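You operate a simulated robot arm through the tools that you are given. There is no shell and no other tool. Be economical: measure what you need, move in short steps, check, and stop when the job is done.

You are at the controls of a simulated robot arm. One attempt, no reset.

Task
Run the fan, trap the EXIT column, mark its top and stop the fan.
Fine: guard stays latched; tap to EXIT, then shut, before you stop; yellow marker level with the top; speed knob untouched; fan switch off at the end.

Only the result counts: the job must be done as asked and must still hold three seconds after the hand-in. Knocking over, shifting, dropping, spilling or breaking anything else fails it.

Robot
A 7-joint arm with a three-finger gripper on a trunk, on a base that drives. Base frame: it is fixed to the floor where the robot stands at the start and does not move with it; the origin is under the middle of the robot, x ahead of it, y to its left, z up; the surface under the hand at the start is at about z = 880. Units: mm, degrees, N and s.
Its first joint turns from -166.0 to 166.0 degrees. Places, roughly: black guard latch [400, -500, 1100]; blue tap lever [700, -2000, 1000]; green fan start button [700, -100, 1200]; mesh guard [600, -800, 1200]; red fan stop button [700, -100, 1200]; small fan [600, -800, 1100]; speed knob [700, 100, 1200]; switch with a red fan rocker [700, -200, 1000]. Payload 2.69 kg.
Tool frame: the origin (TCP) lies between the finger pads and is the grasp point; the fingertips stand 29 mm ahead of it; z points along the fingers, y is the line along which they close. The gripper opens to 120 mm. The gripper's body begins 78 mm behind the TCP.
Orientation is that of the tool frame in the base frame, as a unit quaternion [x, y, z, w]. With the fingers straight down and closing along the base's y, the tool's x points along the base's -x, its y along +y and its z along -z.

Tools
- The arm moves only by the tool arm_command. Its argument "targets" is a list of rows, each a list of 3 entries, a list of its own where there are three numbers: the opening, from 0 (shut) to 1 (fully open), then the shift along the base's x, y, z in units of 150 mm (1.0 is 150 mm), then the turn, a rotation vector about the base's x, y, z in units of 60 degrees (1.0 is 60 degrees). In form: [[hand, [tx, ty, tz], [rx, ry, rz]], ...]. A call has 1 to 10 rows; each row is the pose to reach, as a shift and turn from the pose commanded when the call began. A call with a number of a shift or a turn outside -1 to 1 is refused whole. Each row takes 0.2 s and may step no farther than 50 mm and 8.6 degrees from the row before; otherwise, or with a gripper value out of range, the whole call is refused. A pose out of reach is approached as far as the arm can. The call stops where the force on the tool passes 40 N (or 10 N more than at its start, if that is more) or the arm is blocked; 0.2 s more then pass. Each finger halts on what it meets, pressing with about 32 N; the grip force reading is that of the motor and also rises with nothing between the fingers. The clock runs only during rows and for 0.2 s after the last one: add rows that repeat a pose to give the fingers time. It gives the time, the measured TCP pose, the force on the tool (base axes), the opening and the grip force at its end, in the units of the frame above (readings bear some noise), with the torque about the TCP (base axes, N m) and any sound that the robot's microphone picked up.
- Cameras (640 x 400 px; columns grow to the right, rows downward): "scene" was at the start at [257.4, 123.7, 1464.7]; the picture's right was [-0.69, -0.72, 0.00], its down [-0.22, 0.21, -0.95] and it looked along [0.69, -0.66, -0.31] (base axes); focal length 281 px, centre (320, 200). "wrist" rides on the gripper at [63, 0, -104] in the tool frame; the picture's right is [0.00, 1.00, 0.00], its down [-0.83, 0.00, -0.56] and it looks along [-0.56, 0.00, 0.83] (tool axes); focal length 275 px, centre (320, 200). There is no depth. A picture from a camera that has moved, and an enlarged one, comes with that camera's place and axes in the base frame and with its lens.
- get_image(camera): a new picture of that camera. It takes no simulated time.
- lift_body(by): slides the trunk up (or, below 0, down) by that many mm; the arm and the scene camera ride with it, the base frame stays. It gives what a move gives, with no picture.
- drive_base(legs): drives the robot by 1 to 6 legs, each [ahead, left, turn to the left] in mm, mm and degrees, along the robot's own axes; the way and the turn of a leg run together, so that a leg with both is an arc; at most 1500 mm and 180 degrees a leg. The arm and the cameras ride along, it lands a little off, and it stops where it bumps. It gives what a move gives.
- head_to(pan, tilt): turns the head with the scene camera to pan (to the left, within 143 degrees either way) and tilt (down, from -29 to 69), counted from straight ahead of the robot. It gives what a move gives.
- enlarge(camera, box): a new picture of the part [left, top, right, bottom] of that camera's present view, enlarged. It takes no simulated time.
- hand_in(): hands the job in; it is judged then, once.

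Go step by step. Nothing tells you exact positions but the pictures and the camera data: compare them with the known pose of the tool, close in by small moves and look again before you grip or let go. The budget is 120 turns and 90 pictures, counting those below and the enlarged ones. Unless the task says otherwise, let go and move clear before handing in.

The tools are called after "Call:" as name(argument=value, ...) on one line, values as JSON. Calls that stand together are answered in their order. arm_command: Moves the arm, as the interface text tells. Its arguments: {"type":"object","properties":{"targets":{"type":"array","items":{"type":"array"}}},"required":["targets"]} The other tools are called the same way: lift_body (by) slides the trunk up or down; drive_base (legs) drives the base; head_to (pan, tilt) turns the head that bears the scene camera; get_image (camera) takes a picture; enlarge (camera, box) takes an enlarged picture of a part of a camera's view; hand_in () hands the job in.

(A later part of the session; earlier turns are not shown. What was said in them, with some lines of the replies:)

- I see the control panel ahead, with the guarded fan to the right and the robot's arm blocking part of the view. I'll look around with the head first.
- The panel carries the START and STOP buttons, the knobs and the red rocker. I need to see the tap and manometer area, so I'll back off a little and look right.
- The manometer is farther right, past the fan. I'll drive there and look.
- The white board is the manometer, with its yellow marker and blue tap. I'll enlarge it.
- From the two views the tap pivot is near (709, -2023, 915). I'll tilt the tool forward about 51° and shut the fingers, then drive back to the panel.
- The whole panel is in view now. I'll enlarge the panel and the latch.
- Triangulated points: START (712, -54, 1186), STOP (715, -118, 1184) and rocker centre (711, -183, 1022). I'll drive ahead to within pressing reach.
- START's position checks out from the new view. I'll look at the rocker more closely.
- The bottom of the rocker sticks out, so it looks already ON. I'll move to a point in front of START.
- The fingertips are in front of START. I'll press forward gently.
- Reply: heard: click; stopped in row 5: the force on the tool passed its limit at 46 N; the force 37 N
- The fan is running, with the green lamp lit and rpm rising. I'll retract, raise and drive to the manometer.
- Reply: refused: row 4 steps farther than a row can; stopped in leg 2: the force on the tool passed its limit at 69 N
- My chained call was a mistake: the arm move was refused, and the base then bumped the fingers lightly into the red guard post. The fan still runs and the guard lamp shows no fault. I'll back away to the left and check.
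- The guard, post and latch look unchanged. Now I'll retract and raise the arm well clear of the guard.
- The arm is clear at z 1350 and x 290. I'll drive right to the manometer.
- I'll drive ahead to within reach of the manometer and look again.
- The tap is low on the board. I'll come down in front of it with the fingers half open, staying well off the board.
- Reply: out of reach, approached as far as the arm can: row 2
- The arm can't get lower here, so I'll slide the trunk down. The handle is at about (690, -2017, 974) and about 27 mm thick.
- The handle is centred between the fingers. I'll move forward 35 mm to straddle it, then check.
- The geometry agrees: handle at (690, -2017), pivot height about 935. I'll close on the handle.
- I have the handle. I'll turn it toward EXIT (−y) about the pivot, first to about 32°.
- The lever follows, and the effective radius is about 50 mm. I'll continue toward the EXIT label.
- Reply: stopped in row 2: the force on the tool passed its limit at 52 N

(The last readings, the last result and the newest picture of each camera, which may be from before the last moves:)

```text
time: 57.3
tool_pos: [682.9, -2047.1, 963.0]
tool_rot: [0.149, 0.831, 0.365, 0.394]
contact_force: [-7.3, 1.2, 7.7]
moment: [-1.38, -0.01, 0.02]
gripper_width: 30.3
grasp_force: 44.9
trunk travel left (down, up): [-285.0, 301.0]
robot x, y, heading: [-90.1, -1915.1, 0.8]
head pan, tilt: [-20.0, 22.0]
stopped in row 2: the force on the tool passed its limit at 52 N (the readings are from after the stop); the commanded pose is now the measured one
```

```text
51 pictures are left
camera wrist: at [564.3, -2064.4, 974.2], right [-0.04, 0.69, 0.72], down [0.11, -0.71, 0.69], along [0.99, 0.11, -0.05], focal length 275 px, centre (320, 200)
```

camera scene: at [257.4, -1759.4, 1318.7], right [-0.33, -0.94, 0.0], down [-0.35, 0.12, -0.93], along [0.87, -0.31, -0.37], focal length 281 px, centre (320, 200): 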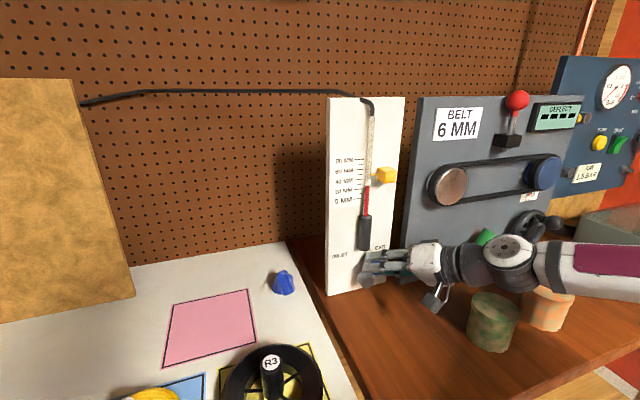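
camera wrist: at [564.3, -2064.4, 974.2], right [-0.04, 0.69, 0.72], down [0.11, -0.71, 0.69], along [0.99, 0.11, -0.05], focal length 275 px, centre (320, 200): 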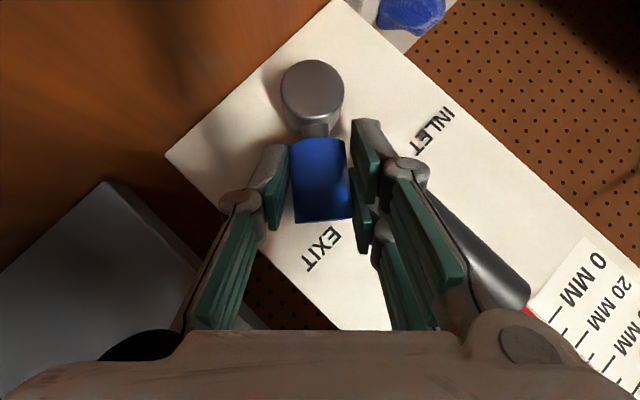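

The lever has reached its stop at EXIT and the red column is rising. I'll ease the twist and wait for it to settle.

Call:
arm_command(targets=[[0.1, [0, 0, 0], [-0.05, 0, 0]], [0.1, [0, 0, 0], [-0.05, 0, 0]], [0.1, [0, 0, 0], [-0.05, 0, 0]], [0.1, [0, 0, 0], [-0.05, 0, 0]], [0.1, [0, 0, 0], [-0.05, 0, 0]], [0.1, [0, 0, 0], [-0.05, 0, 0]], [0.1, [0, 0, 0], [-0.05, 0, 0]], [0.1, [0, 0, 0], [-0.05, 0, 0]], [0.1, [0, 0, 0], [-0.05, 0, 0]], [0.1, [0, 0, 0], [-0.05, 0, 0]]])

Call:
enlarge(camera="scene", box=[310, 80, 430, 300])

Call:
arm_command(targets=[[0.1, [0, 0, 0], [0, 0, 0]], [0.1, [0, 0, 0], [0, 0, 0]], [0.1, [0, 0, 0], [0, 0, 0]], [0.1, [0, 0, 0], [0, 0, 0]], [0.1, [0, 0, 0], [0, 0, 0]], [0.1, [0, 0, 0], [0, 0, 0]], [0.1, [0, 0, 0], [0, 0, 0]], [0.1, [0, 0, 0], [0, 0, 0]], [0.1, [0, 0, 0], [0, 0, 0]], [0.1, [0, 0, 0], [0, 0, 0]]])

Call:
enlarge(camera="scene", box=[310, 80, 430, 300])

```text
time: 59.5
tool_pos: [684.0, -2047.9, 962.9]
tool_rot: [0.139, 0.839, 0.345, 0.397]
contact_force: [2.4, 9.4, 21.1]
moment: [-1.47, -0.24, 0.09]
gripper_width: 28.1
grasp_force: 44.7
trunk travel left (down, up): [-285.0, 301.0]
robot x, y, heading: [-89.7, -1919.8, 0.6]
head pan, tilt: [-20.0, 22.0]
```

```text
1.82 times, centred on (370, 190) of scene
camera zoom: at [257.4, -1759.0, 1318.7], right [-0.33, -0.94, 0.0], down [-0.35, 0.12, -0.93], along [0.87, -0.31, -0.37], focal length 512 px, centre (229, 218)
```

zoom: 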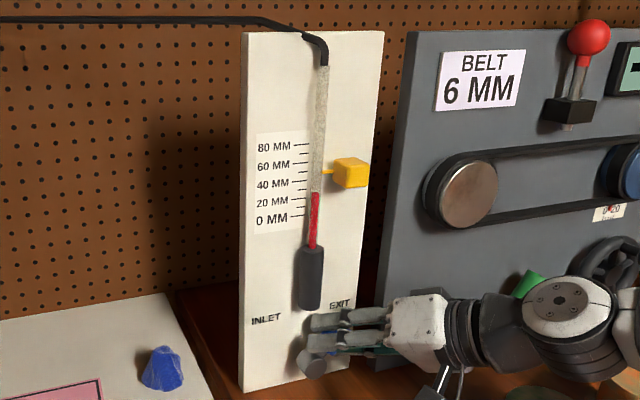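

```text
time: 61.7
tool_pos: [684.3, -2046.7, 964.5]
tool_rot: [0.14, 0.84, 0.343, 0.397]
contact_force: [5.5, 10.8, 21.6]
moment: [-1.53, -0.33, 0.06]
gripper_width: 28.4
grasp_force: 44.7
trunk travel left (down, up): [-285.0, 301.0]
robot x, y, heading: [-92.1, -1915.8, 0.2]
head pan, tilt: [-20.0, 22.0]
```

```text
1.82 times, centred on (370, 190) of scene
camera zoom: at [257.5, -1758.9, 1318.6], right [-0.33, -0.94, 0.0], down [-0.35, 0.12, -0.93], along [0.87, -0.31, -0.37], focal length 512 px, centre (229, 218)
```

zoom: 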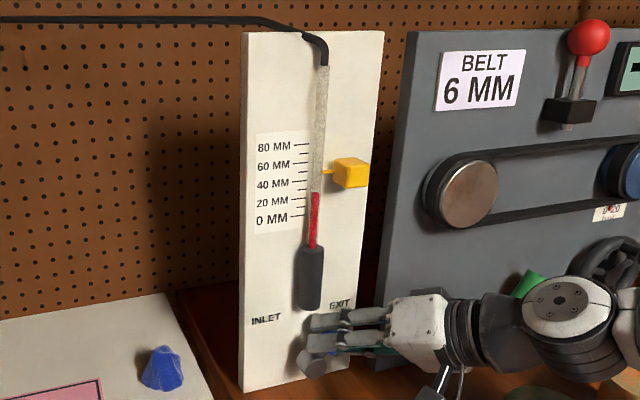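

The column has settled at about 25 mm. I'll turn the tap back upright to trap it.

Call:
arm_command(targets=[[0.1, [0, 0.029, 0.034], [-0.133, 0, 0]], [0.1, [0, 0.066, 0.055], [-0.267, 0, 0]], [0.1, [0, 0.106, 0.071], [-0.4, 0, 0]], [0.1, [0, 0.147, 0.082], [-0.533, 0, 0]], [0.1, [0, 0.19, 0.087], [-0.667, 0, 0]], [0.1, [0, 0.2, 0.087], [-0.733, 0, 0]], [0.1, [0, 0.2, 0.087], [-0.733, 0, 0]]])

Call:
get_image(camera="wrist")

Call:
enlarge(camera="scene", box=[310, 80, 430, 300])

```text
time: 63.3
tool_pos: [683.7, -2017.5, 975.6]
tool_rot: [-0.019, 0.907, 0.004, 0.42]
contact_force: [-1.1, 8.4, -3.6]
moment: [0.34, 0.19, 0.13]
gripper_width: 27.1
grasp_force: 45.5
trunk travel left (down, up): [-285.0, 301.0]
robot x, y, heading: [-89.8, -1919.2, 0.7]
head pan, tilt: [-20.0, 22.0]
```

```text
48 pictures are left
camera wrist: at [564.4, -2021.4, 996.0], right [-0.04, 1.0, -0.01], down [0.12, 0.02, 0.99], along [0.99, 0.04, -0.12], focal length 275 px, centre (320, 200)
```

wrist: 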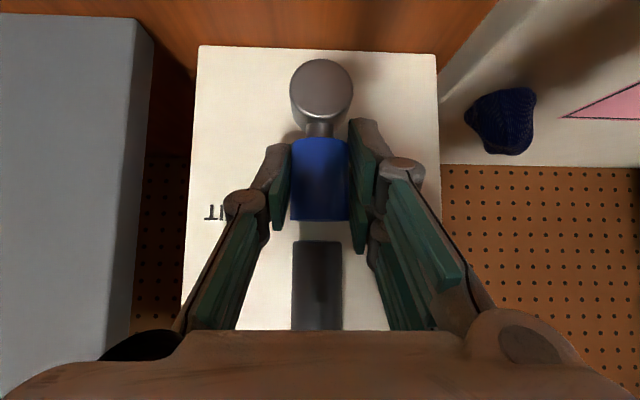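

```text
1.82 times, centred on (370, 190) of scene
camera zoom: at [258.0, -1759.1, 1318.5], right [-0.33, -0.94, 0.0], down [-0.35, 0.12, -0.93], along [0.87, -0.31, -0.37], focal length 512 px, centre (229, 218)
```

zoom: 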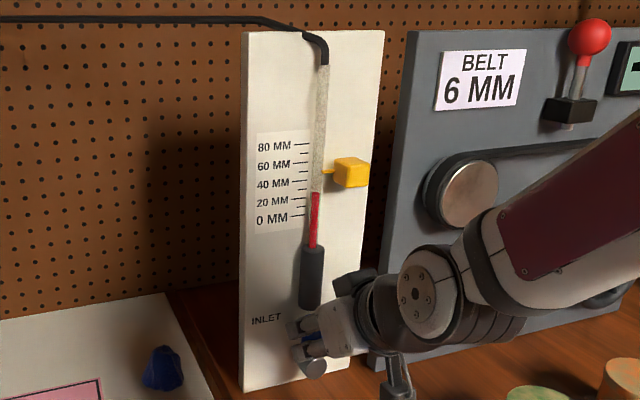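

The tap is upright and the column holds at about 25 mm. I'll release and back off.

Call:
arm_command(targets=[[0.3, [0, 0, 0], [0, 0, 0]], [0.5, [0, 0, 0], [0, 0, 0]], [0.5, [0, 0, 0], [0, 0, 0]], [0.5, [-0.3, 0, 0.05], [0, 0, 0]], [0.5, [-0.6, 0, 0.2], [0, 0, 0]]])

Call:
get_image(camera="wrist")

```text
refused: row 5 steps farther than a row can; nothing moved
```

```text
46 pictures are left
camera wrist: at [564.4, -2021.4, 996.0], right [-0.04, 1.0, -0.01], down [0.12, 0.02, 0.99], along [0.99, 0.04, -0.12], focal length 275 px, centre (320, 200)
```

wrist: 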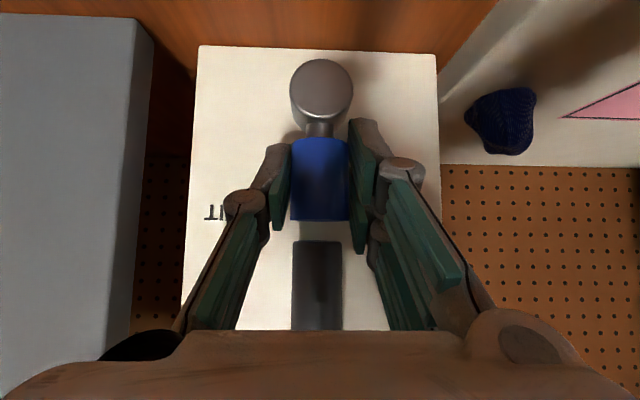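

One row stepped too far, so nothing moved. I'll resend with smaller steps.

Call:
arm_command(targets=[[0.3, [0, 0, 0], [0, 0, 0]], [0.5, [0, 0, 0], [0, 0, 0]], [0.5, [0, 0, 0], [0, 0, 0]], [0.5, [-0.25, 0, 0.05], [0, 0, 0]], [0.5, [-0.5, 0, 0.15], [0, 0, 0]], [0.5, [-0.7, 0, 0.3], [0, 0, 0]]])

Call:
get_image(camera="wrist")

Call:
enlarge(camera="scene", box=[310, 80, 430, 300])

```text
time: 64.7
tool_pos: [593.4, -2026.9, 1034.6]
tool_rot: [-0.02, 0.908, 0.005, 0.419]
contact_force: [-0.3, -0.1, -0.1]
moment: [-0.03, -0.01, 0.03]
gripper_width: 60.1
grasp_force: 0.0
out of reach, approached as far as the arm can: row 5, 6
trunk travel left (down, up): [-285.0, 301.0]
robot x, y, heading: [-91.3, -1917.2, 0.8]
head pan, tilt: [-20.0, 22.0]
```

```text
45 pictures are left
camera wrist: at [473.9, -2032.5, 1054.8], right [-0.04, 1.0, -0.01], down [0.12, 0.02, 0.99], along [0.99, 0.04, -0.12], focal length 275 px, centre (320, 200)
```

wrist: 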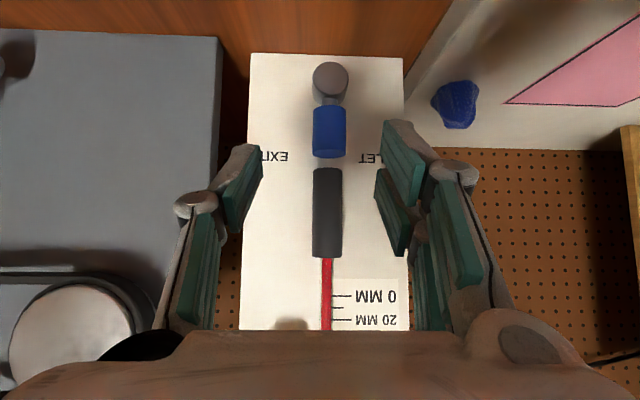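

```text
1.82 times, centred on (370, 190) of scene
camera zoom: at [258.4, -1759.4, 1318.4], right [-0.33, -0.94, 0.0], down [-0.35, 0.12, -0.93], along [0.87, -0.31, -0.37], focal length 512 px, centre (229, 218)
```

zoom: 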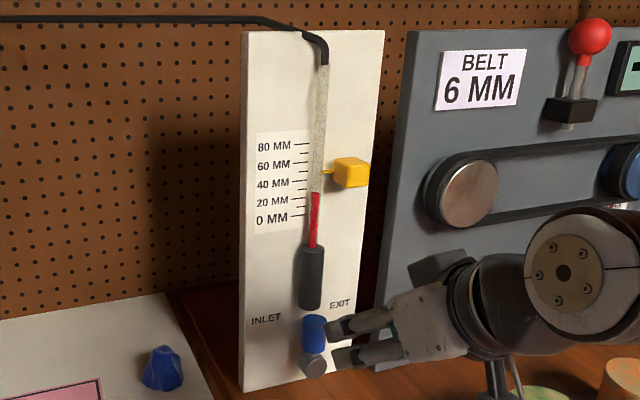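

The tap is left upright. The yellow marker block is near (706, -2054, 1161) and must come down about 24 mm. I'll raise the trunk and push the block down from above.

Call:
lift_body(by=140)

Call:
arm_command(targets=[[0.3, [0, 0, 0.2], [0, 0, 0]], [0.1, [0, -0.05, 0.4], [0, 0, 0]], [0, [0.1, -0.1, 0.6], [0, 0, 0]], [0, [0.2, -0.15, 0.6], [0, 0, 0]]])

Call:
get_image(camera="wrist")

Call:
get_image(camera="scene")

```text
time: 66.4
tool_pos: [592.0, -2026.2, 1175.9]
tool_rot: [-0.017, 0.908, 0.003, 0.42]
contact_force: [0.2, -0.4, -0.2]
moment: [0.04, -0.02, -0.02]
gripper_width: 60.1
grasp_force: 0.1
trunk travel left (down, up): [-425.0, 161.0]
robot x, y, heading: [-90.5, -1921.9, 0.5]
head pan, tilt: [-20.0, 22.0]
```

```text
time: 67.4
tool_pos: [623.4, -2048.8, 1266.5]
tool_rot: [-0.018, 0.907, 0.004, 0.42]
contact_force: [0.0, -0.1, 0.3]
moment: [0.01, 0.01, 0.03]
gripper_width: 0.0
grasp_force: 28.3
trunk travel left (down, up): [-425.0, 161.0]
robot x, y, heading: [-93.6, -1921.3, 0.7]
head pan, tilt: [-20.0, 22.0]
```

```text
43 pictures are left
camera wrist: at [504.1, -2053.7, 1287.1], right [-0.04, 1.0, -0.01], down [0.11, 0.02, 0.99], along [0.99, 0.04, -0.11], focal length 275 px, centre (320, 200)
```

wrist: 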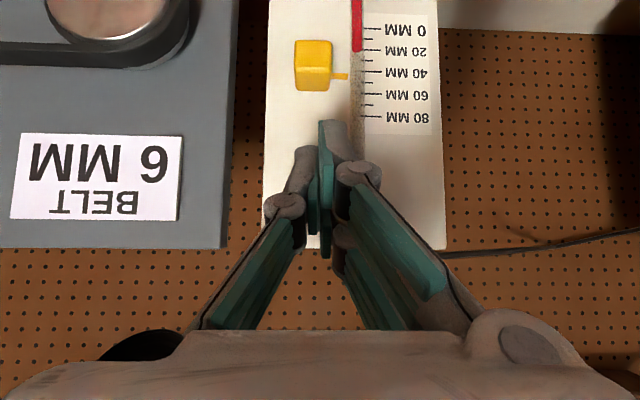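

```text
42 pictures are left
camera scene: at [184.7, -1760.1, 1458.0], right [-0.33, -0.94, 0.0], down [-0.35, 0.12, -0.93], along [0.87, -0.31, -0.37], focal length 281 px, centre (320, 200)
```

scene: 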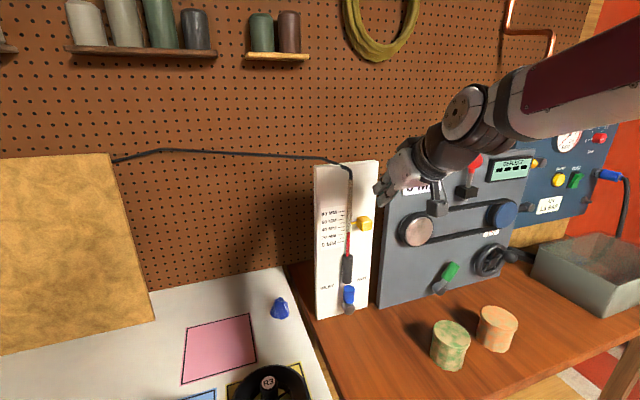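

The fingers are above and in front of the marker. I'll move over it, stopping about 12 mm above its top.

Call:
arm_command(targets=[[0, [0.2, -0.03, -0.15], [0, 0, 0]], [0, [0.4, -0.035, -0.34], [0, 0, 0]]])

Call:
get_image(camera="wrist")

Call:
enlarge(camera="scene", box=[300, 140, 440, 260])

```text
time: 68.0
tool_pos: [684.2, -2052.0, 1214.4]
tool_rot: [-0.02, 0.908, 0.003, 0.419]
contact_force: [0.8, 2.4, -0.4]
moment: [-0.12, 0.01, -0.17]
gripper_width: 0.0
grasp_force: 28.3
trunk travel left (down, up): [-425.0, 161.0]
robot x, y, heading: [-91.7, -1924.2, 0.5]
head pan, tilt: [-20.0, 22.0]
```

```text
41 pictures are left
camera wrist: at [564.0, -2056.1, 1233.7], right [-0.04, 1.0, -0.01], down [0.11, 0.02, 0.99], along [0.99, 0.04, -0.11], focal length 275 px, centre (320, 200)
```

wrist: 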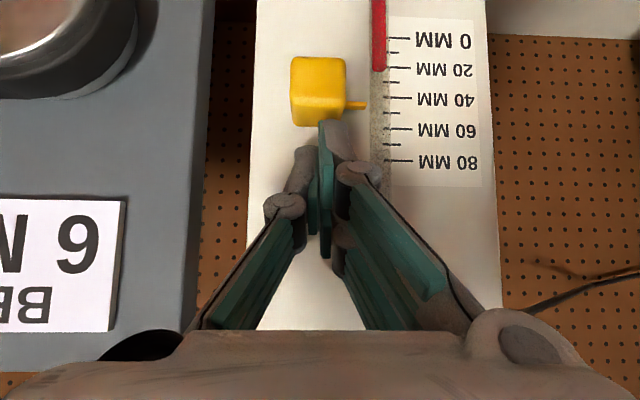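

```text
3.33 times, centred on (370, 200) of scene
camera zoom: at [185.4, -1758.4, 1457.5], right [-0.33, -0.94, 0.0], down [-0.35, 0.12, -0.93], along [0.87, -0.31, -0.37], focal length 938 px, centre (153, 200)
```

zoom: 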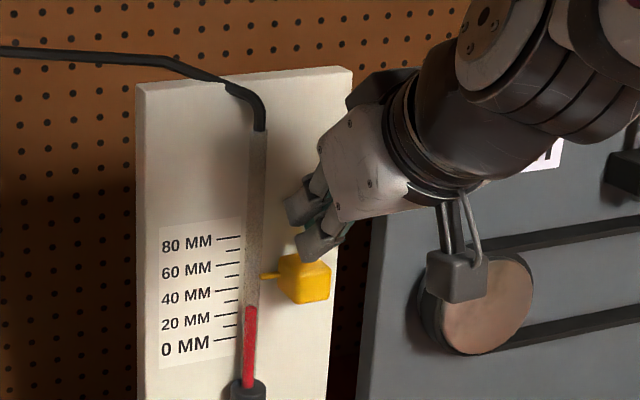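

The tip is right above the block. I'll push down in small steps, stopping slightly short.

Call:
arm_command(targets=[[0, [0, -0.025, -0.05], [0, 0, 0]], [0, [0, -0.025, -0.1], [0, 0, 0]], [0, [0, -0.025, -0.14], [0, 0, 0]], [0, [0, -0.025, -0.17], [0, 0, 0]], [0, [0, -0.025, -0.2], [0, 0, 0]]])

Call:
enlarge(camera="wrist", box=[240, 0, 500, 180])

Call:
enlarge(camera="scene", box=[300, 140, 440, 260])

```text
time: 69.2
tool_pos: [681.4, -2058.0, 1184.5]
tool_rot: [-0.018, 0.908, 0.004, 0.419]
contact_force: [-3.2, 1.1, 1.1]
moment: [-0.01, 0.08, 0.03]
gripper_width: 0.2
grasp_force: 28.2
trunk travel left (down, up): [-425.0, 161.0]
robot x, y, heading: [-86.4, -1918.8, 0.5]
head pan, tilt: [-20.0, 22.0]
```

```text
2.22 times, centred on (370, 90) of wrist
camera zoom: at [562.6, -2062.2, 1204.6], right [-0.04, 1.0, -0.01], down [0.11, 0.02, 0.99], along [0.99, 0.04, -0.11], focal length 612 px, centre (209, 444)
```

zoom: 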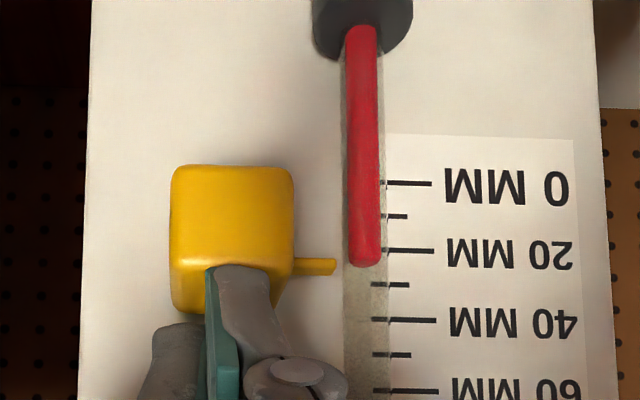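

```text
3.33 times, centred on (370, 200) of scene
camera zoom: at [184.6, -1760.2, 1458.0], right [-0.33, -0.94, 0.0], down [-0.35, 0.12, -0.93], along [0.87, -0.31, -0.37], focal length 938 px, centre (153, 200)
```

zoom: 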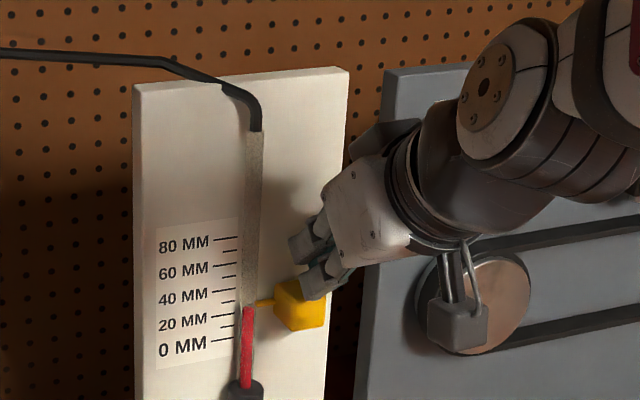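

Nearly level. To compare without parallax I'll retract and bring the wrist camera to the column-top height (about z 1138), off to the left.

Call:
arm_command(targets=[[0, [-0.05, 0, 0.1], [0, 0, 0]], [0, [-0.3, 0.05, 0.15], [0, 0, 0]], [0, [-0.4, 0.3, 0.1], [0, 0, 0]], [0, [-0.4, 0.55, -0.05], [0, 0, 0]], [0, [-0.4, 0.75, -0.25], [0, 0, 0]], [0, [-0.4, 0.85, -0.44], [0, 0, 0]], [0, [-0.4, 0.85, -0.44], [0, 0, 0]]])

Call:
get_image(camera="wrist")

```text
time: 70.8
tool_pos: [622.4, -1929.6, 1119.2]
tool_rot: [-0.018, 0.907, 0.004, 0.42]
contact_force: [-0.8, 0.1, -1.2]
moment: [-0.01, -0.03, 0.02]
gripper_width: 0.1
grasp_force: 28.2
trunk travel left (down, up): [-425.0, 161.0]
robot x, y, heading: [-91.2, -1916.8, 0.6]
head pan, tilt: [-20.0, 22.0]
```

```text
37 pictures are left
camera wrist: at [502.8, -1933.5, 1140.2], right [-0.04, 1.0, -0.01], down [0.11, 0.02, 0.99], along [0.99, 0.04, -0.11], focal length 275 px, centre (320, 200)
```

wrist: 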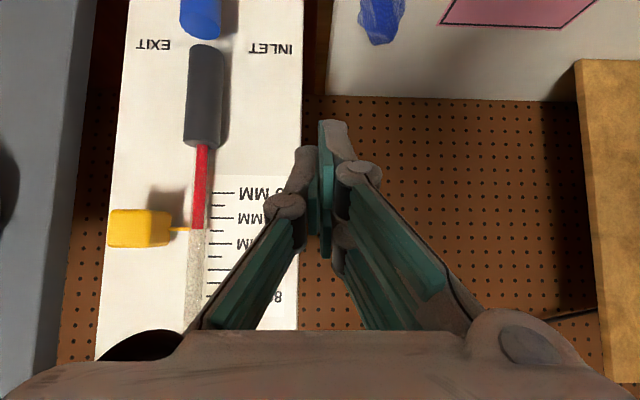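

Call:
enlarge(camera="wrist", box=[150, 190, 250, 260])

```text
5.71 times, centred on (200, 225) of wrist
camera zoom: at [502.8, -1933.5, 1140.2], right [-0.04, 1.0, -0.01], down [0.11, 0.02, 0.99], along [0.99, 0.04, -0.11], focal length 1573 px, centre (1006, 57)
```

zoom: 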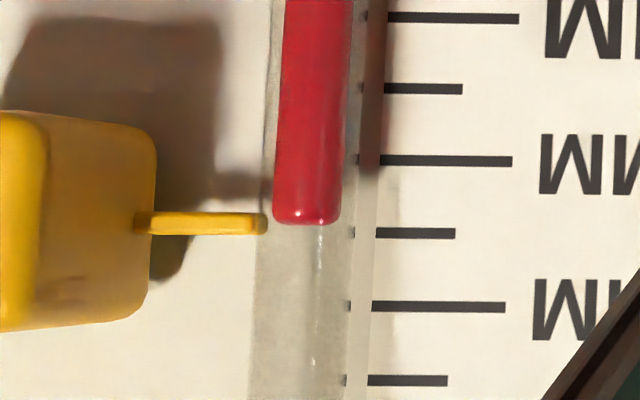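

The pointer is level with the column top to within about 0.3 mm, seen at the horizon line so without parallax. Now I'll withdraw the arm up and back.

Call:
arm_command(targets=[[0, [-0.25, 0, 0.15], [0, 0, 0]], [0, [-0.5, 0, 0.35], [0, 0, 0]], [0, [-0.65, 0.1, 0.6], [0, 0, 0]], [0, [-0.75, 0.2, 0.85], [0, 0, 0]], [0, [-0.8, 0.2, 1.0], [0, 0, 0]]])

Call:
arm_command(targets=[[0, [0, 0, 0.27], [0, 0, 0]], [0, [0, 0, 0.53], [0, 0, 0]]])

Call:
enlarge(camera="scene", box=[290, 140, 410, 330])

```text
time: 72.0
tool_pos: [500.5, -1900.4, 1270.5]
tool_rot: [-0.018, 0.907, 0.003, 0.42]
contact_force: [1.2, 0.2, -0.9]
moment: [0.0, 0.03, 0.02]
gripper_width: 0.0
grasp_force: 28.4
out of reach, approached as far as the arm can: row 2
trunk travel left (down, up): [-425.0, 161.0]
robot x, y, heading: [-89.8, -1920.5, 0.4]
head pan, tilt: [-20.0, 22.0]
```

```text
time: 72.6
tool_pos: [503.7, -1901.3, 1349.5]
tool_rot: [-0.018, 0.908, 0.004, 0.42]
contact_force: [0.5, -0.3, -0.4]
moment: [0.01, -0.02, 0.03]
gripper_width: 0.2
grasp_force: 28.3
trunk travel left (down, up): [-425.0, 161.0]
robot x, y, heading: [-92.0, -1914.3, 0.4]
head pan, tilt: [-20.0, 22.0]
```

```text
2.11 times, centred on (350, 235) of scene
camera zoom: at [184.9, -1760.1, 1457.9], right [-0.33, -0.94, 0.0], down [-0.35, 0.12, -0.93], along [0.87, -0.31, -0.37], focal length 592 px, centre (257, 126)
```

zoom: 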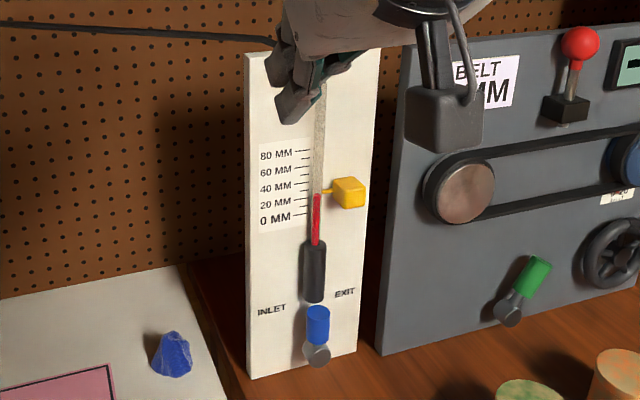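

The manometer is set: tap upright, marker at the top. I'll back off and drive to the panel.

Call:
drive_base(legs=[[-250, 0, 0], [0, 900, 0], [0, 930, 0]])

Call:
get_image(camera="wrist")

```text
time: 83.1
tool_pos: [224.6, -92.7, 1348.8]
tool_rot: [-0.023, 0.907, 0.006, 0.42]
contact_force: [-0.3, 0.1, 0.4]
moment: [0.01, 0.0, 0.06]
gripper_width: 0.1
grasp_force: 28.5
trunk travel left (down, up): [-425.0, 161.0]
robot x, y, heading: [-368.3, -113.9, 1.3]
head pan, tilt: [-20.0, 22.0]
```

```text
34 pictures are left
camera wrist: at [105.9, -97.7, 1369.0], right [-0.05, 1.0, -0.01], down [0.11, 0.02, 0.99], along [0.99, 0.05, -0.11], focal length 275 px, centre (320, 200)
```

wrist: 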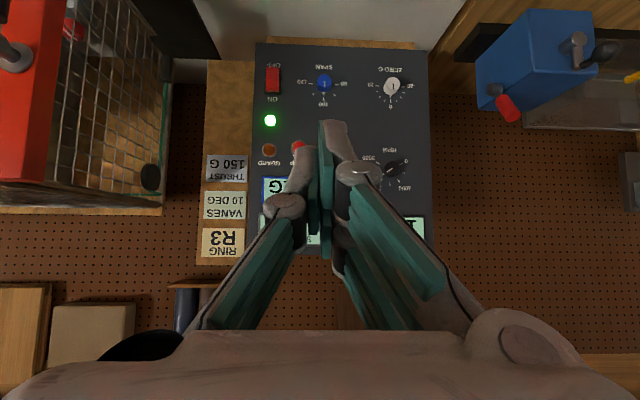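

The fan is still running. I'll drive ahead into reach of STOP.

Call:
drive_base(legs=[[300, 0, -1]])

Call:
get_image(camera="wrist")

```text
time: 85.2
tool_pos: [530.6, -100.9, 1348.8]
tool_rot: [-0.014, 0.908, 0.002, 0.419]
contact_force: [0.5, -0.2, 0.2]
moment: [0.0, 0.02, 0.0]
gripper_width: 0.0
grasp_force: 28.9
trunk travel left (down, up): [-425.0, 161.0]
robot x, y, heading: [-64.2, -113.8, 0.1]
head pan, tilt: [-20.0, 22.0]
```

```text
33 pictures are left
camera wrist: at [411.8, -104.2, 1369.1], right [-0.03, 1.0, -0.01], down [0.11, 0.01, 0.99], along [0.99, 0.03, -0.11], focal length 275 px, centre (320, 200)
```

wrist: 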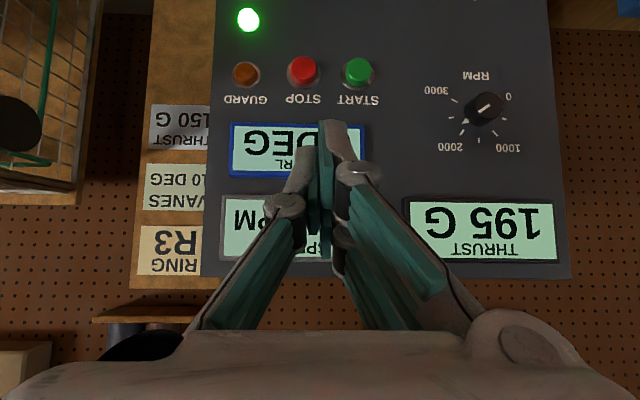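

STOP is confirmed near (712, -118, 1185). I'll move in front of it.

Call:
arm_command(targets=[[0, [0.05, -0.03, -0.3], [0, 0, 0]], [0, [0.15, -0.06, -0.6], [0, 0, 0]], [0, [0.35, -0.1, -0.8], [0, 0, 0]], [0, [0.55, -0.115, -0.9], [0, 0, 0]], [0, [0.7, -0.115, -1.0], [0, 0, 0]]])

Call:
get_image(camera="wrist")

```text
time: 86.4
tool_pos: [638.5, -118.5, 1199.0]
tool_rot: [-0.015, 0.907, 0.003, 0.421]
contact_force: [-1.9, 0.4, 1.0]
moment: [-0.01, -0.01, -0.02]
gripper_width: 0.0
grasp_force: 28.1
trunk travel left (down, up): [-425.0, 161.0]
robot x, y, heading: [-66.8, -113.6, 0.1]
head pan, tilt: [-20.0, 22.0]
```

```text
32 pictures are left
camera wrist: at [518.4, -121.6, 1218.8], right [-0.03, 1.0, -0.01], down [0.11, 0.01, 0.99], along [0.99, 0.03, -0.11], focal length 275 px, centre (320, 200)
```

wrist: 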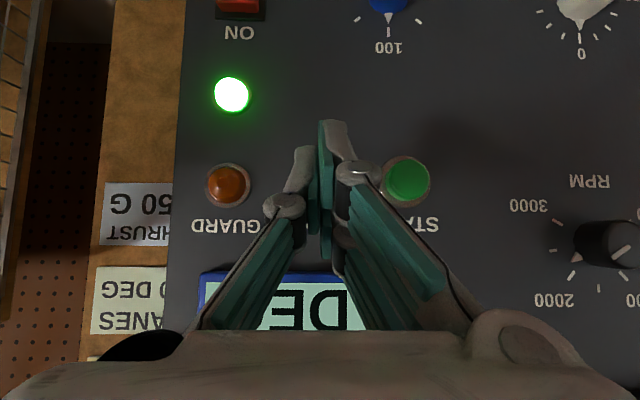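

The fingertips are in front of STOP. I'll press it.

Call:
arm_command(targets=[[0, [0.1, 0, 0], [0, 0, 0]], [0, [0.2, 0, 0], [0, 0, 0]], [0, [0.26, 0, 0], [0, 0, 0]], [0, [0.32, 0, 0], [0, 0, 0]], [0, [0.36, 0, 0], [0, 0, 0]], [0, [0.4, 0, 0], [0, 0, 0]]])

Call:
get_image(camera="wrist")

```text
time: 87.7
tool_pos: [687.5, -117.8, 1199.7]
tool_rot: [-0.014, 0.908, 0.003, 0.419]
contact_force: [-32.6, -0.4, 17.0]
moment: [-0.04, -0.28, 0.1]
gripper_width: 0.0
grasp_force: 28.7
trunk travel left (down, up): [-425.0, 161.0]
robot x, y, heading: [-63.0, -113.9, -0.0]
head pan, tilt: [-20.0, 22.0]
heard: click
stopped in row 6: the force on the tool passed its limit at 47 N (the readings are from after the stop); the commanded pose is now the measured one
```

```text
31 pictures are left
camera wrist: at [568.3, -120.9, 1220.1], right [-0.03, 1.0, -0.01], down [0.12, 0.01, 0.99], along [0.99, 0.03, -0.12], focal length 275 px, centre (320, 200)
```

wrist: 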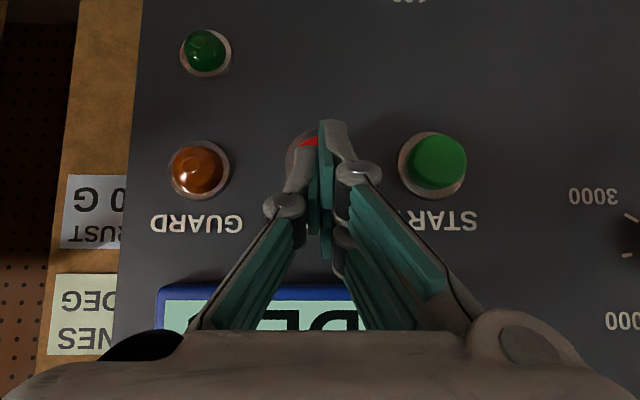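

The lamp is out and the fan stopped. Next is the rocker: I'll back off, move in front of it and lower the trunk.

Call:
arm_command(targets=[[0, [-0.25, 0, 0], [0, 0, 0]], [0, [-0.5, 0, 0], [0, 0, 0]], [0, [-0.5, -0.25, 0], [0, 0, 0]], [0, [-0.5, -0.43, 0], [0, 0, 0]]])

Call:
lift_body(by=-160)

Call:
get_image(camera="wrist")

Call:
get_image(camera="scene")

```text
time: 88.7
tool_pos: [616.1, -181.3, 1199.3]
tool_rot: [-0.015, 0.909, 0.004, 0.417]
contact_force: [0.8, 1.3, -0.1]
moment: [-0.01, -0.03, -0.03]
gripper_width: 0.3
grasp_force: 28.5
trunk travel left (down, up): [-425.0, 161.0]
robot x, y, heading: [-65.2, -113.0, 0.2]
head pan, tilt: [-20.0, 22.0]
```

```text
time: 90.5
tool_pos: [620.8, -182.4, 1037.0]
tool_rot: [-0.014, 0.909, 0.003, 0.417]
contact_force: [-0.2, 0.2, 0.7]
moment: [0.0, 0.0, 0.01]
gripper_width: 0.0
grasp_force: 28.5
trunk travel left (down, up): [-265.0, 321.0]
robot x, y, heading: [-66.0, -113.2, 0.1]
head pan, tilt: [-20.0, 22.0]
```

```text
30 pictures are left
camera wrist: at [502.0, -185.6, 1059.1], right [-0.03, 1.0, -0.01], down [0.12, 0.01, 0.99], along [0.99, 0.03, -0.12], focal length 275 px, centre (320, 200)
```

wrist: 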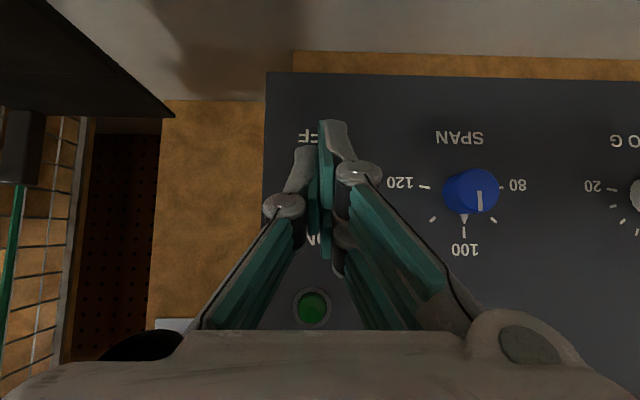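

```text
29 pictures are left
camera scene: at [293.5, 42.6, 1298.6], right [-0.34, -0.94, 0.0], down [-0.35, 0.13, -0.93], along [0.87, -0.32, -0.37], focal length 281 px, centre (320, 200)
```

scene: 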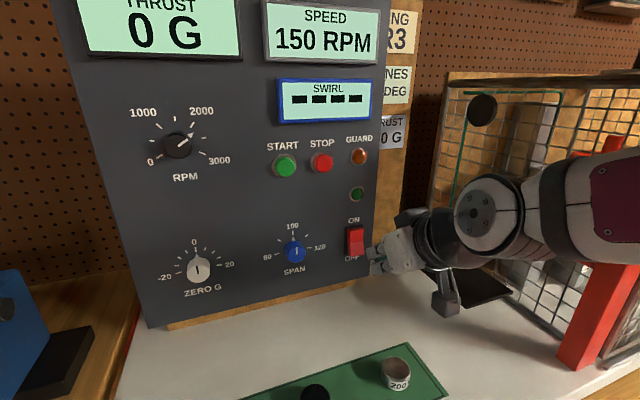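

The rocker spans about z 994 to 1050. I'll line up with its lower, OFF end at about z 1003 and press.

Call:
arm_command(targets=[[0, [0.05, -0.01, -0.15], [0, 0, 0]], [0, [0.2, -0.01, -0.15], [0, 0, 0]], [0, [0.28, -0.01, -0.15], [0, 0, 0]], [0, [0.35, -0.01, -0.15], [0, 0, 0]], [0, [0.41, -0.01, -0.15], [0, 0, 0]], [0, [0.47, -0.01, -0.15], [0, 0, 0]]])

Call:
get_image(camera="scene")

Call:
get_image(camera="wrist")

```text
time: 91.7
tool_pos: [674.8, -183.4, 1011.9]
tool_rot: [-0.013, 0.911, 0.005, 0.413]
contact_force: [-26.6, -0.7, 13.3]
moment: [0.11, -0.39, 0.05]
gripper_width: 0.0
grasp_force: 28.7
out of reach, approached as far as the arm can: row 1
trunk travel left (down, up): [-265.0, 321.0]
robot x, y, heading: [-63.8, -116.5, 0.2]
head pan, tilt: [-20.0, 22.0]
stopped in row 5: the force on the tool passed its limit at 57 N (the readings are from after the stop); the commanded pose is now the measured one
```

```text
28 pictures are left
camera scene: at [291.4, 42.6, 1299.2], right [-0.34, -0.94, 0.0], down [-0.35, 0.13, -0.93], along [0.87, -0.32, -0.37], focal length 281 px, centre (320, 200)
```

scene: 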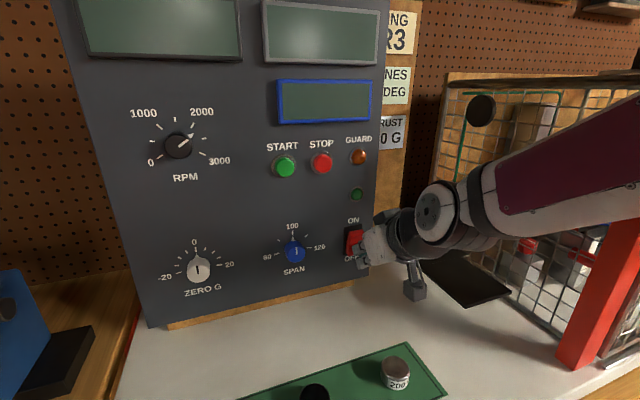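

```text
27 pictures are left
camera wrist: at [555.9, -188.0, 1035.4], right [-0.03, 1.0, -0.01], down [0.13, 0.01, 0.99], along [0.99, 0.03, -0.13], focal length 275 px, centre (320, 200)
```

wrist: 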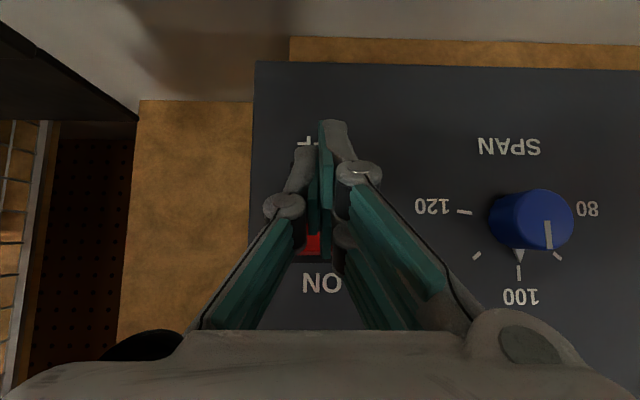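

The displays went dark, so the switch is off. I'll back off straight and verify.

Call:
arm_command(targets=[[0, [-0.15, 0, 0], [0, 0, 0]], [0, [-0.3, 0, 0.1], [0, 0, 0]], [0, [-0.4, 0, 0.35], [0, 0, 0]], [0, [-0.4, 0, 0.65], [0, 0, 0]], [0, [-0.45, 0, 0.95], [0, 0, 0]]])

Call:
head_to(pan=-40, tilt=20)

Call:
get_image(camera="scene")

```text
time: 92.9
tool_pos: [609.4, -187.0, 1154.6]
tool_rot: [-0.014, 0.91, 0.004, 0.414]
contact_force: [-0.3, 0.5, 0.1]
moment: [0.05, -0.03, -0.03]
gripper_width: 0.0
grasp_force: 28.6
trunk travel left (down, up): [-265.0, 321.0]
robot x, y, heading: [-62.8, -117.9, -0.1]
head pan, tilt: [-20.0, 22.0]
```

```text
time: 93.8
tool_pos: [610.0, -186.6, 1153.9]
tool_rot: [-0.015, 0.911, 0.005, 0.413]
contact_force: [0.3, 0.0, 0.1]
moment: [-0.02, 0.0, 0.0]
gripper_width: 0.0
grasp_force: 29.0
trunk travel left (down, up): [-265.0, 321.0]
robot x, y, heading: [-66.9, -111.1, 0.2]
head pan, tilt: [-40.0, 20.0]
```

```text
26 pictures are left
camera scene: at [277.2, 14.5, 1301.9], right [-0.64, -0.77, 0.0], down [-0.26, 0.22, -0.94], along [0.72, -0.6, -0.34], focal length 281 px, centre (320, 200)
```

scene: 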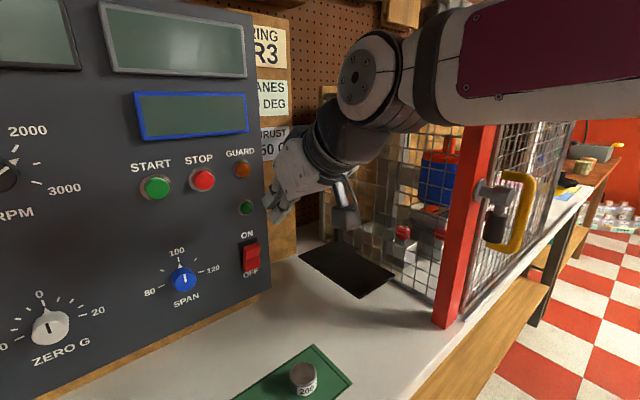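

The rocker is OFF, the latch is unchanged and the knob is untouched. I'll back away and take a last look at the trapped column.

Call:
lift_body(by=200)

Call:
drive_base(legs=[[-330, 0, 0], [0, -800, 0], [0, -700, 0]])

Call:
head_to(pan=-20, tilt=15)

Call:
get_image(camera="scene")

```text
time: 95.9
tool_pos: [609.5, -184.6, 1356.1]
tool_rot: [-0.014, 0.911, 0.004, 0.413]
contact_force: [-0.4, -0.5, 0.4]
moment: [0.04, -0.02, -0.01]
gripper_width: 0.0
grasp_force: 28.5
trunk travel left (down, up): [-465.0, 121.0]
robot x, y, heading: [-65.2, -115.1, 0.2]
head pan, tilt: [-40.0, 20.0]
```

```text
time: 105.5
tool_pos: [280.6, -1686.1, 1355.5]
tool_rot: [-0.019, 0.91, 0.007, 0.413]
contact_force: [-0.6, 0.3, 0.4]
moment: [0.04, -0.01, 0.0]
gripper_width: 0.2
grasp_force: 28.5
trunk travel left (down, up): [-465.0, 121.0]
robot x, y, heading: [-393.1, -1620.3, 0.6]
head pan, tilt: [-40.0, 20.0]
```

```text
time: 106.3
tool_pos: [282.1, -1687.3, 1354.7]
tool_rot: [-0.02, 0.91, 0.007, 0.413]
contact_force: [0.5, 0.2, 0.8]
moment: [0.0, 0.01, -0.01]
gripper_width: 0.0
grasp_force: 28.7
trunk travel left (down, up): [-465.0, 121.0]
robot x, y, heading: [-392.8, -1621.3, 0.6]
head pan, tilt: [-20.0, 15.0]
```

```text
25 pictures are left
camera scene: at [-148.1, -1463.5, 1509.6], right [-0.33, -0.94, 0.0], down [-0.24, 0.09, -0.97], along [0.91, -0.32, -0.26], focal length 281 px, centre (320, 200)
```

scene: 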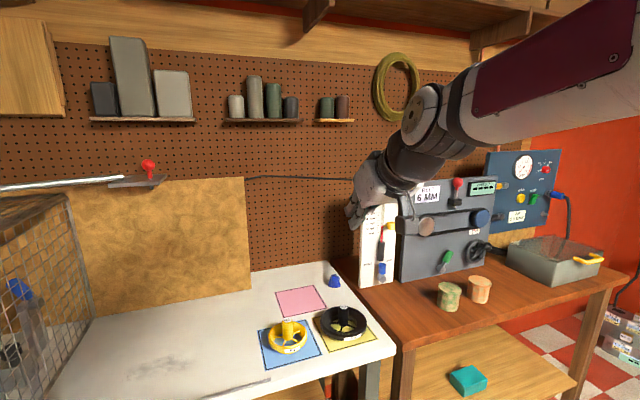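

Call:
enlarge(camera="scene", box=[345, 200, 415, 290])

Call:
enlarge(camera="wrist", box=[60, 0, 260, 200])

```text
4.44 times, centred on (380, 245) of scene
camera zoom: at [-148.1, -1463.5, 1509.6], right [-0.33, -0.94, 0.0], down [-0.24, 0.09, -0.97], along [0.91, -0.32, -0.26], focal length 1251 px, centre (53, 0)
```

zoom: 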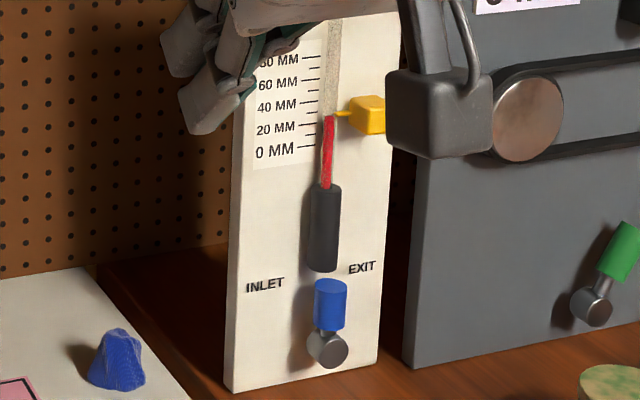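

```text
2.00 times, centred on (160, 100) of wrist
camera zoom: at [161.7, -1691.0, 1377.3], right [-0.04, 1.0, -0.01], down [0.13, 0.01, 0.99], along [0.99, 0.04, -0.13], focal length 551 px, centre (640, 400)
```

zoom: 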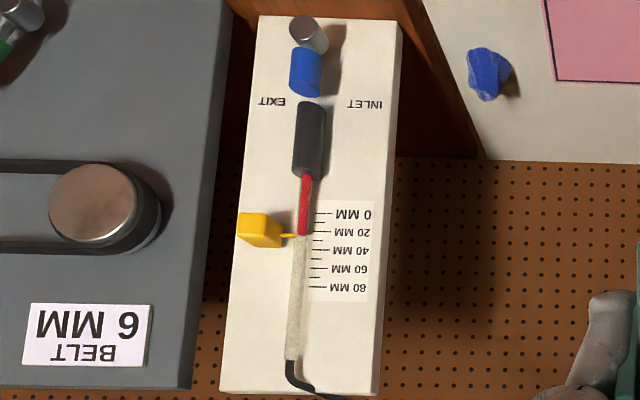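

The column is still trapped with the marker at its top, the tap is shut, the fan is stopped and its switch is off. I'm handing in.

Call:
hand_in()

```text
The job is handed in.
```

The EXIT column is trapped at about 25 mm with the yellow marker level with its top (within about 0.3 mm). The tap was shut before I pressed STOP, and the fan switch is off.

While driving between stations, the closed fingers bumped the red guard post once with about 69 N. The guard stayed latched, the fan kept running, and nothing looked out of place afterwards. I didn't touch the speed knob.
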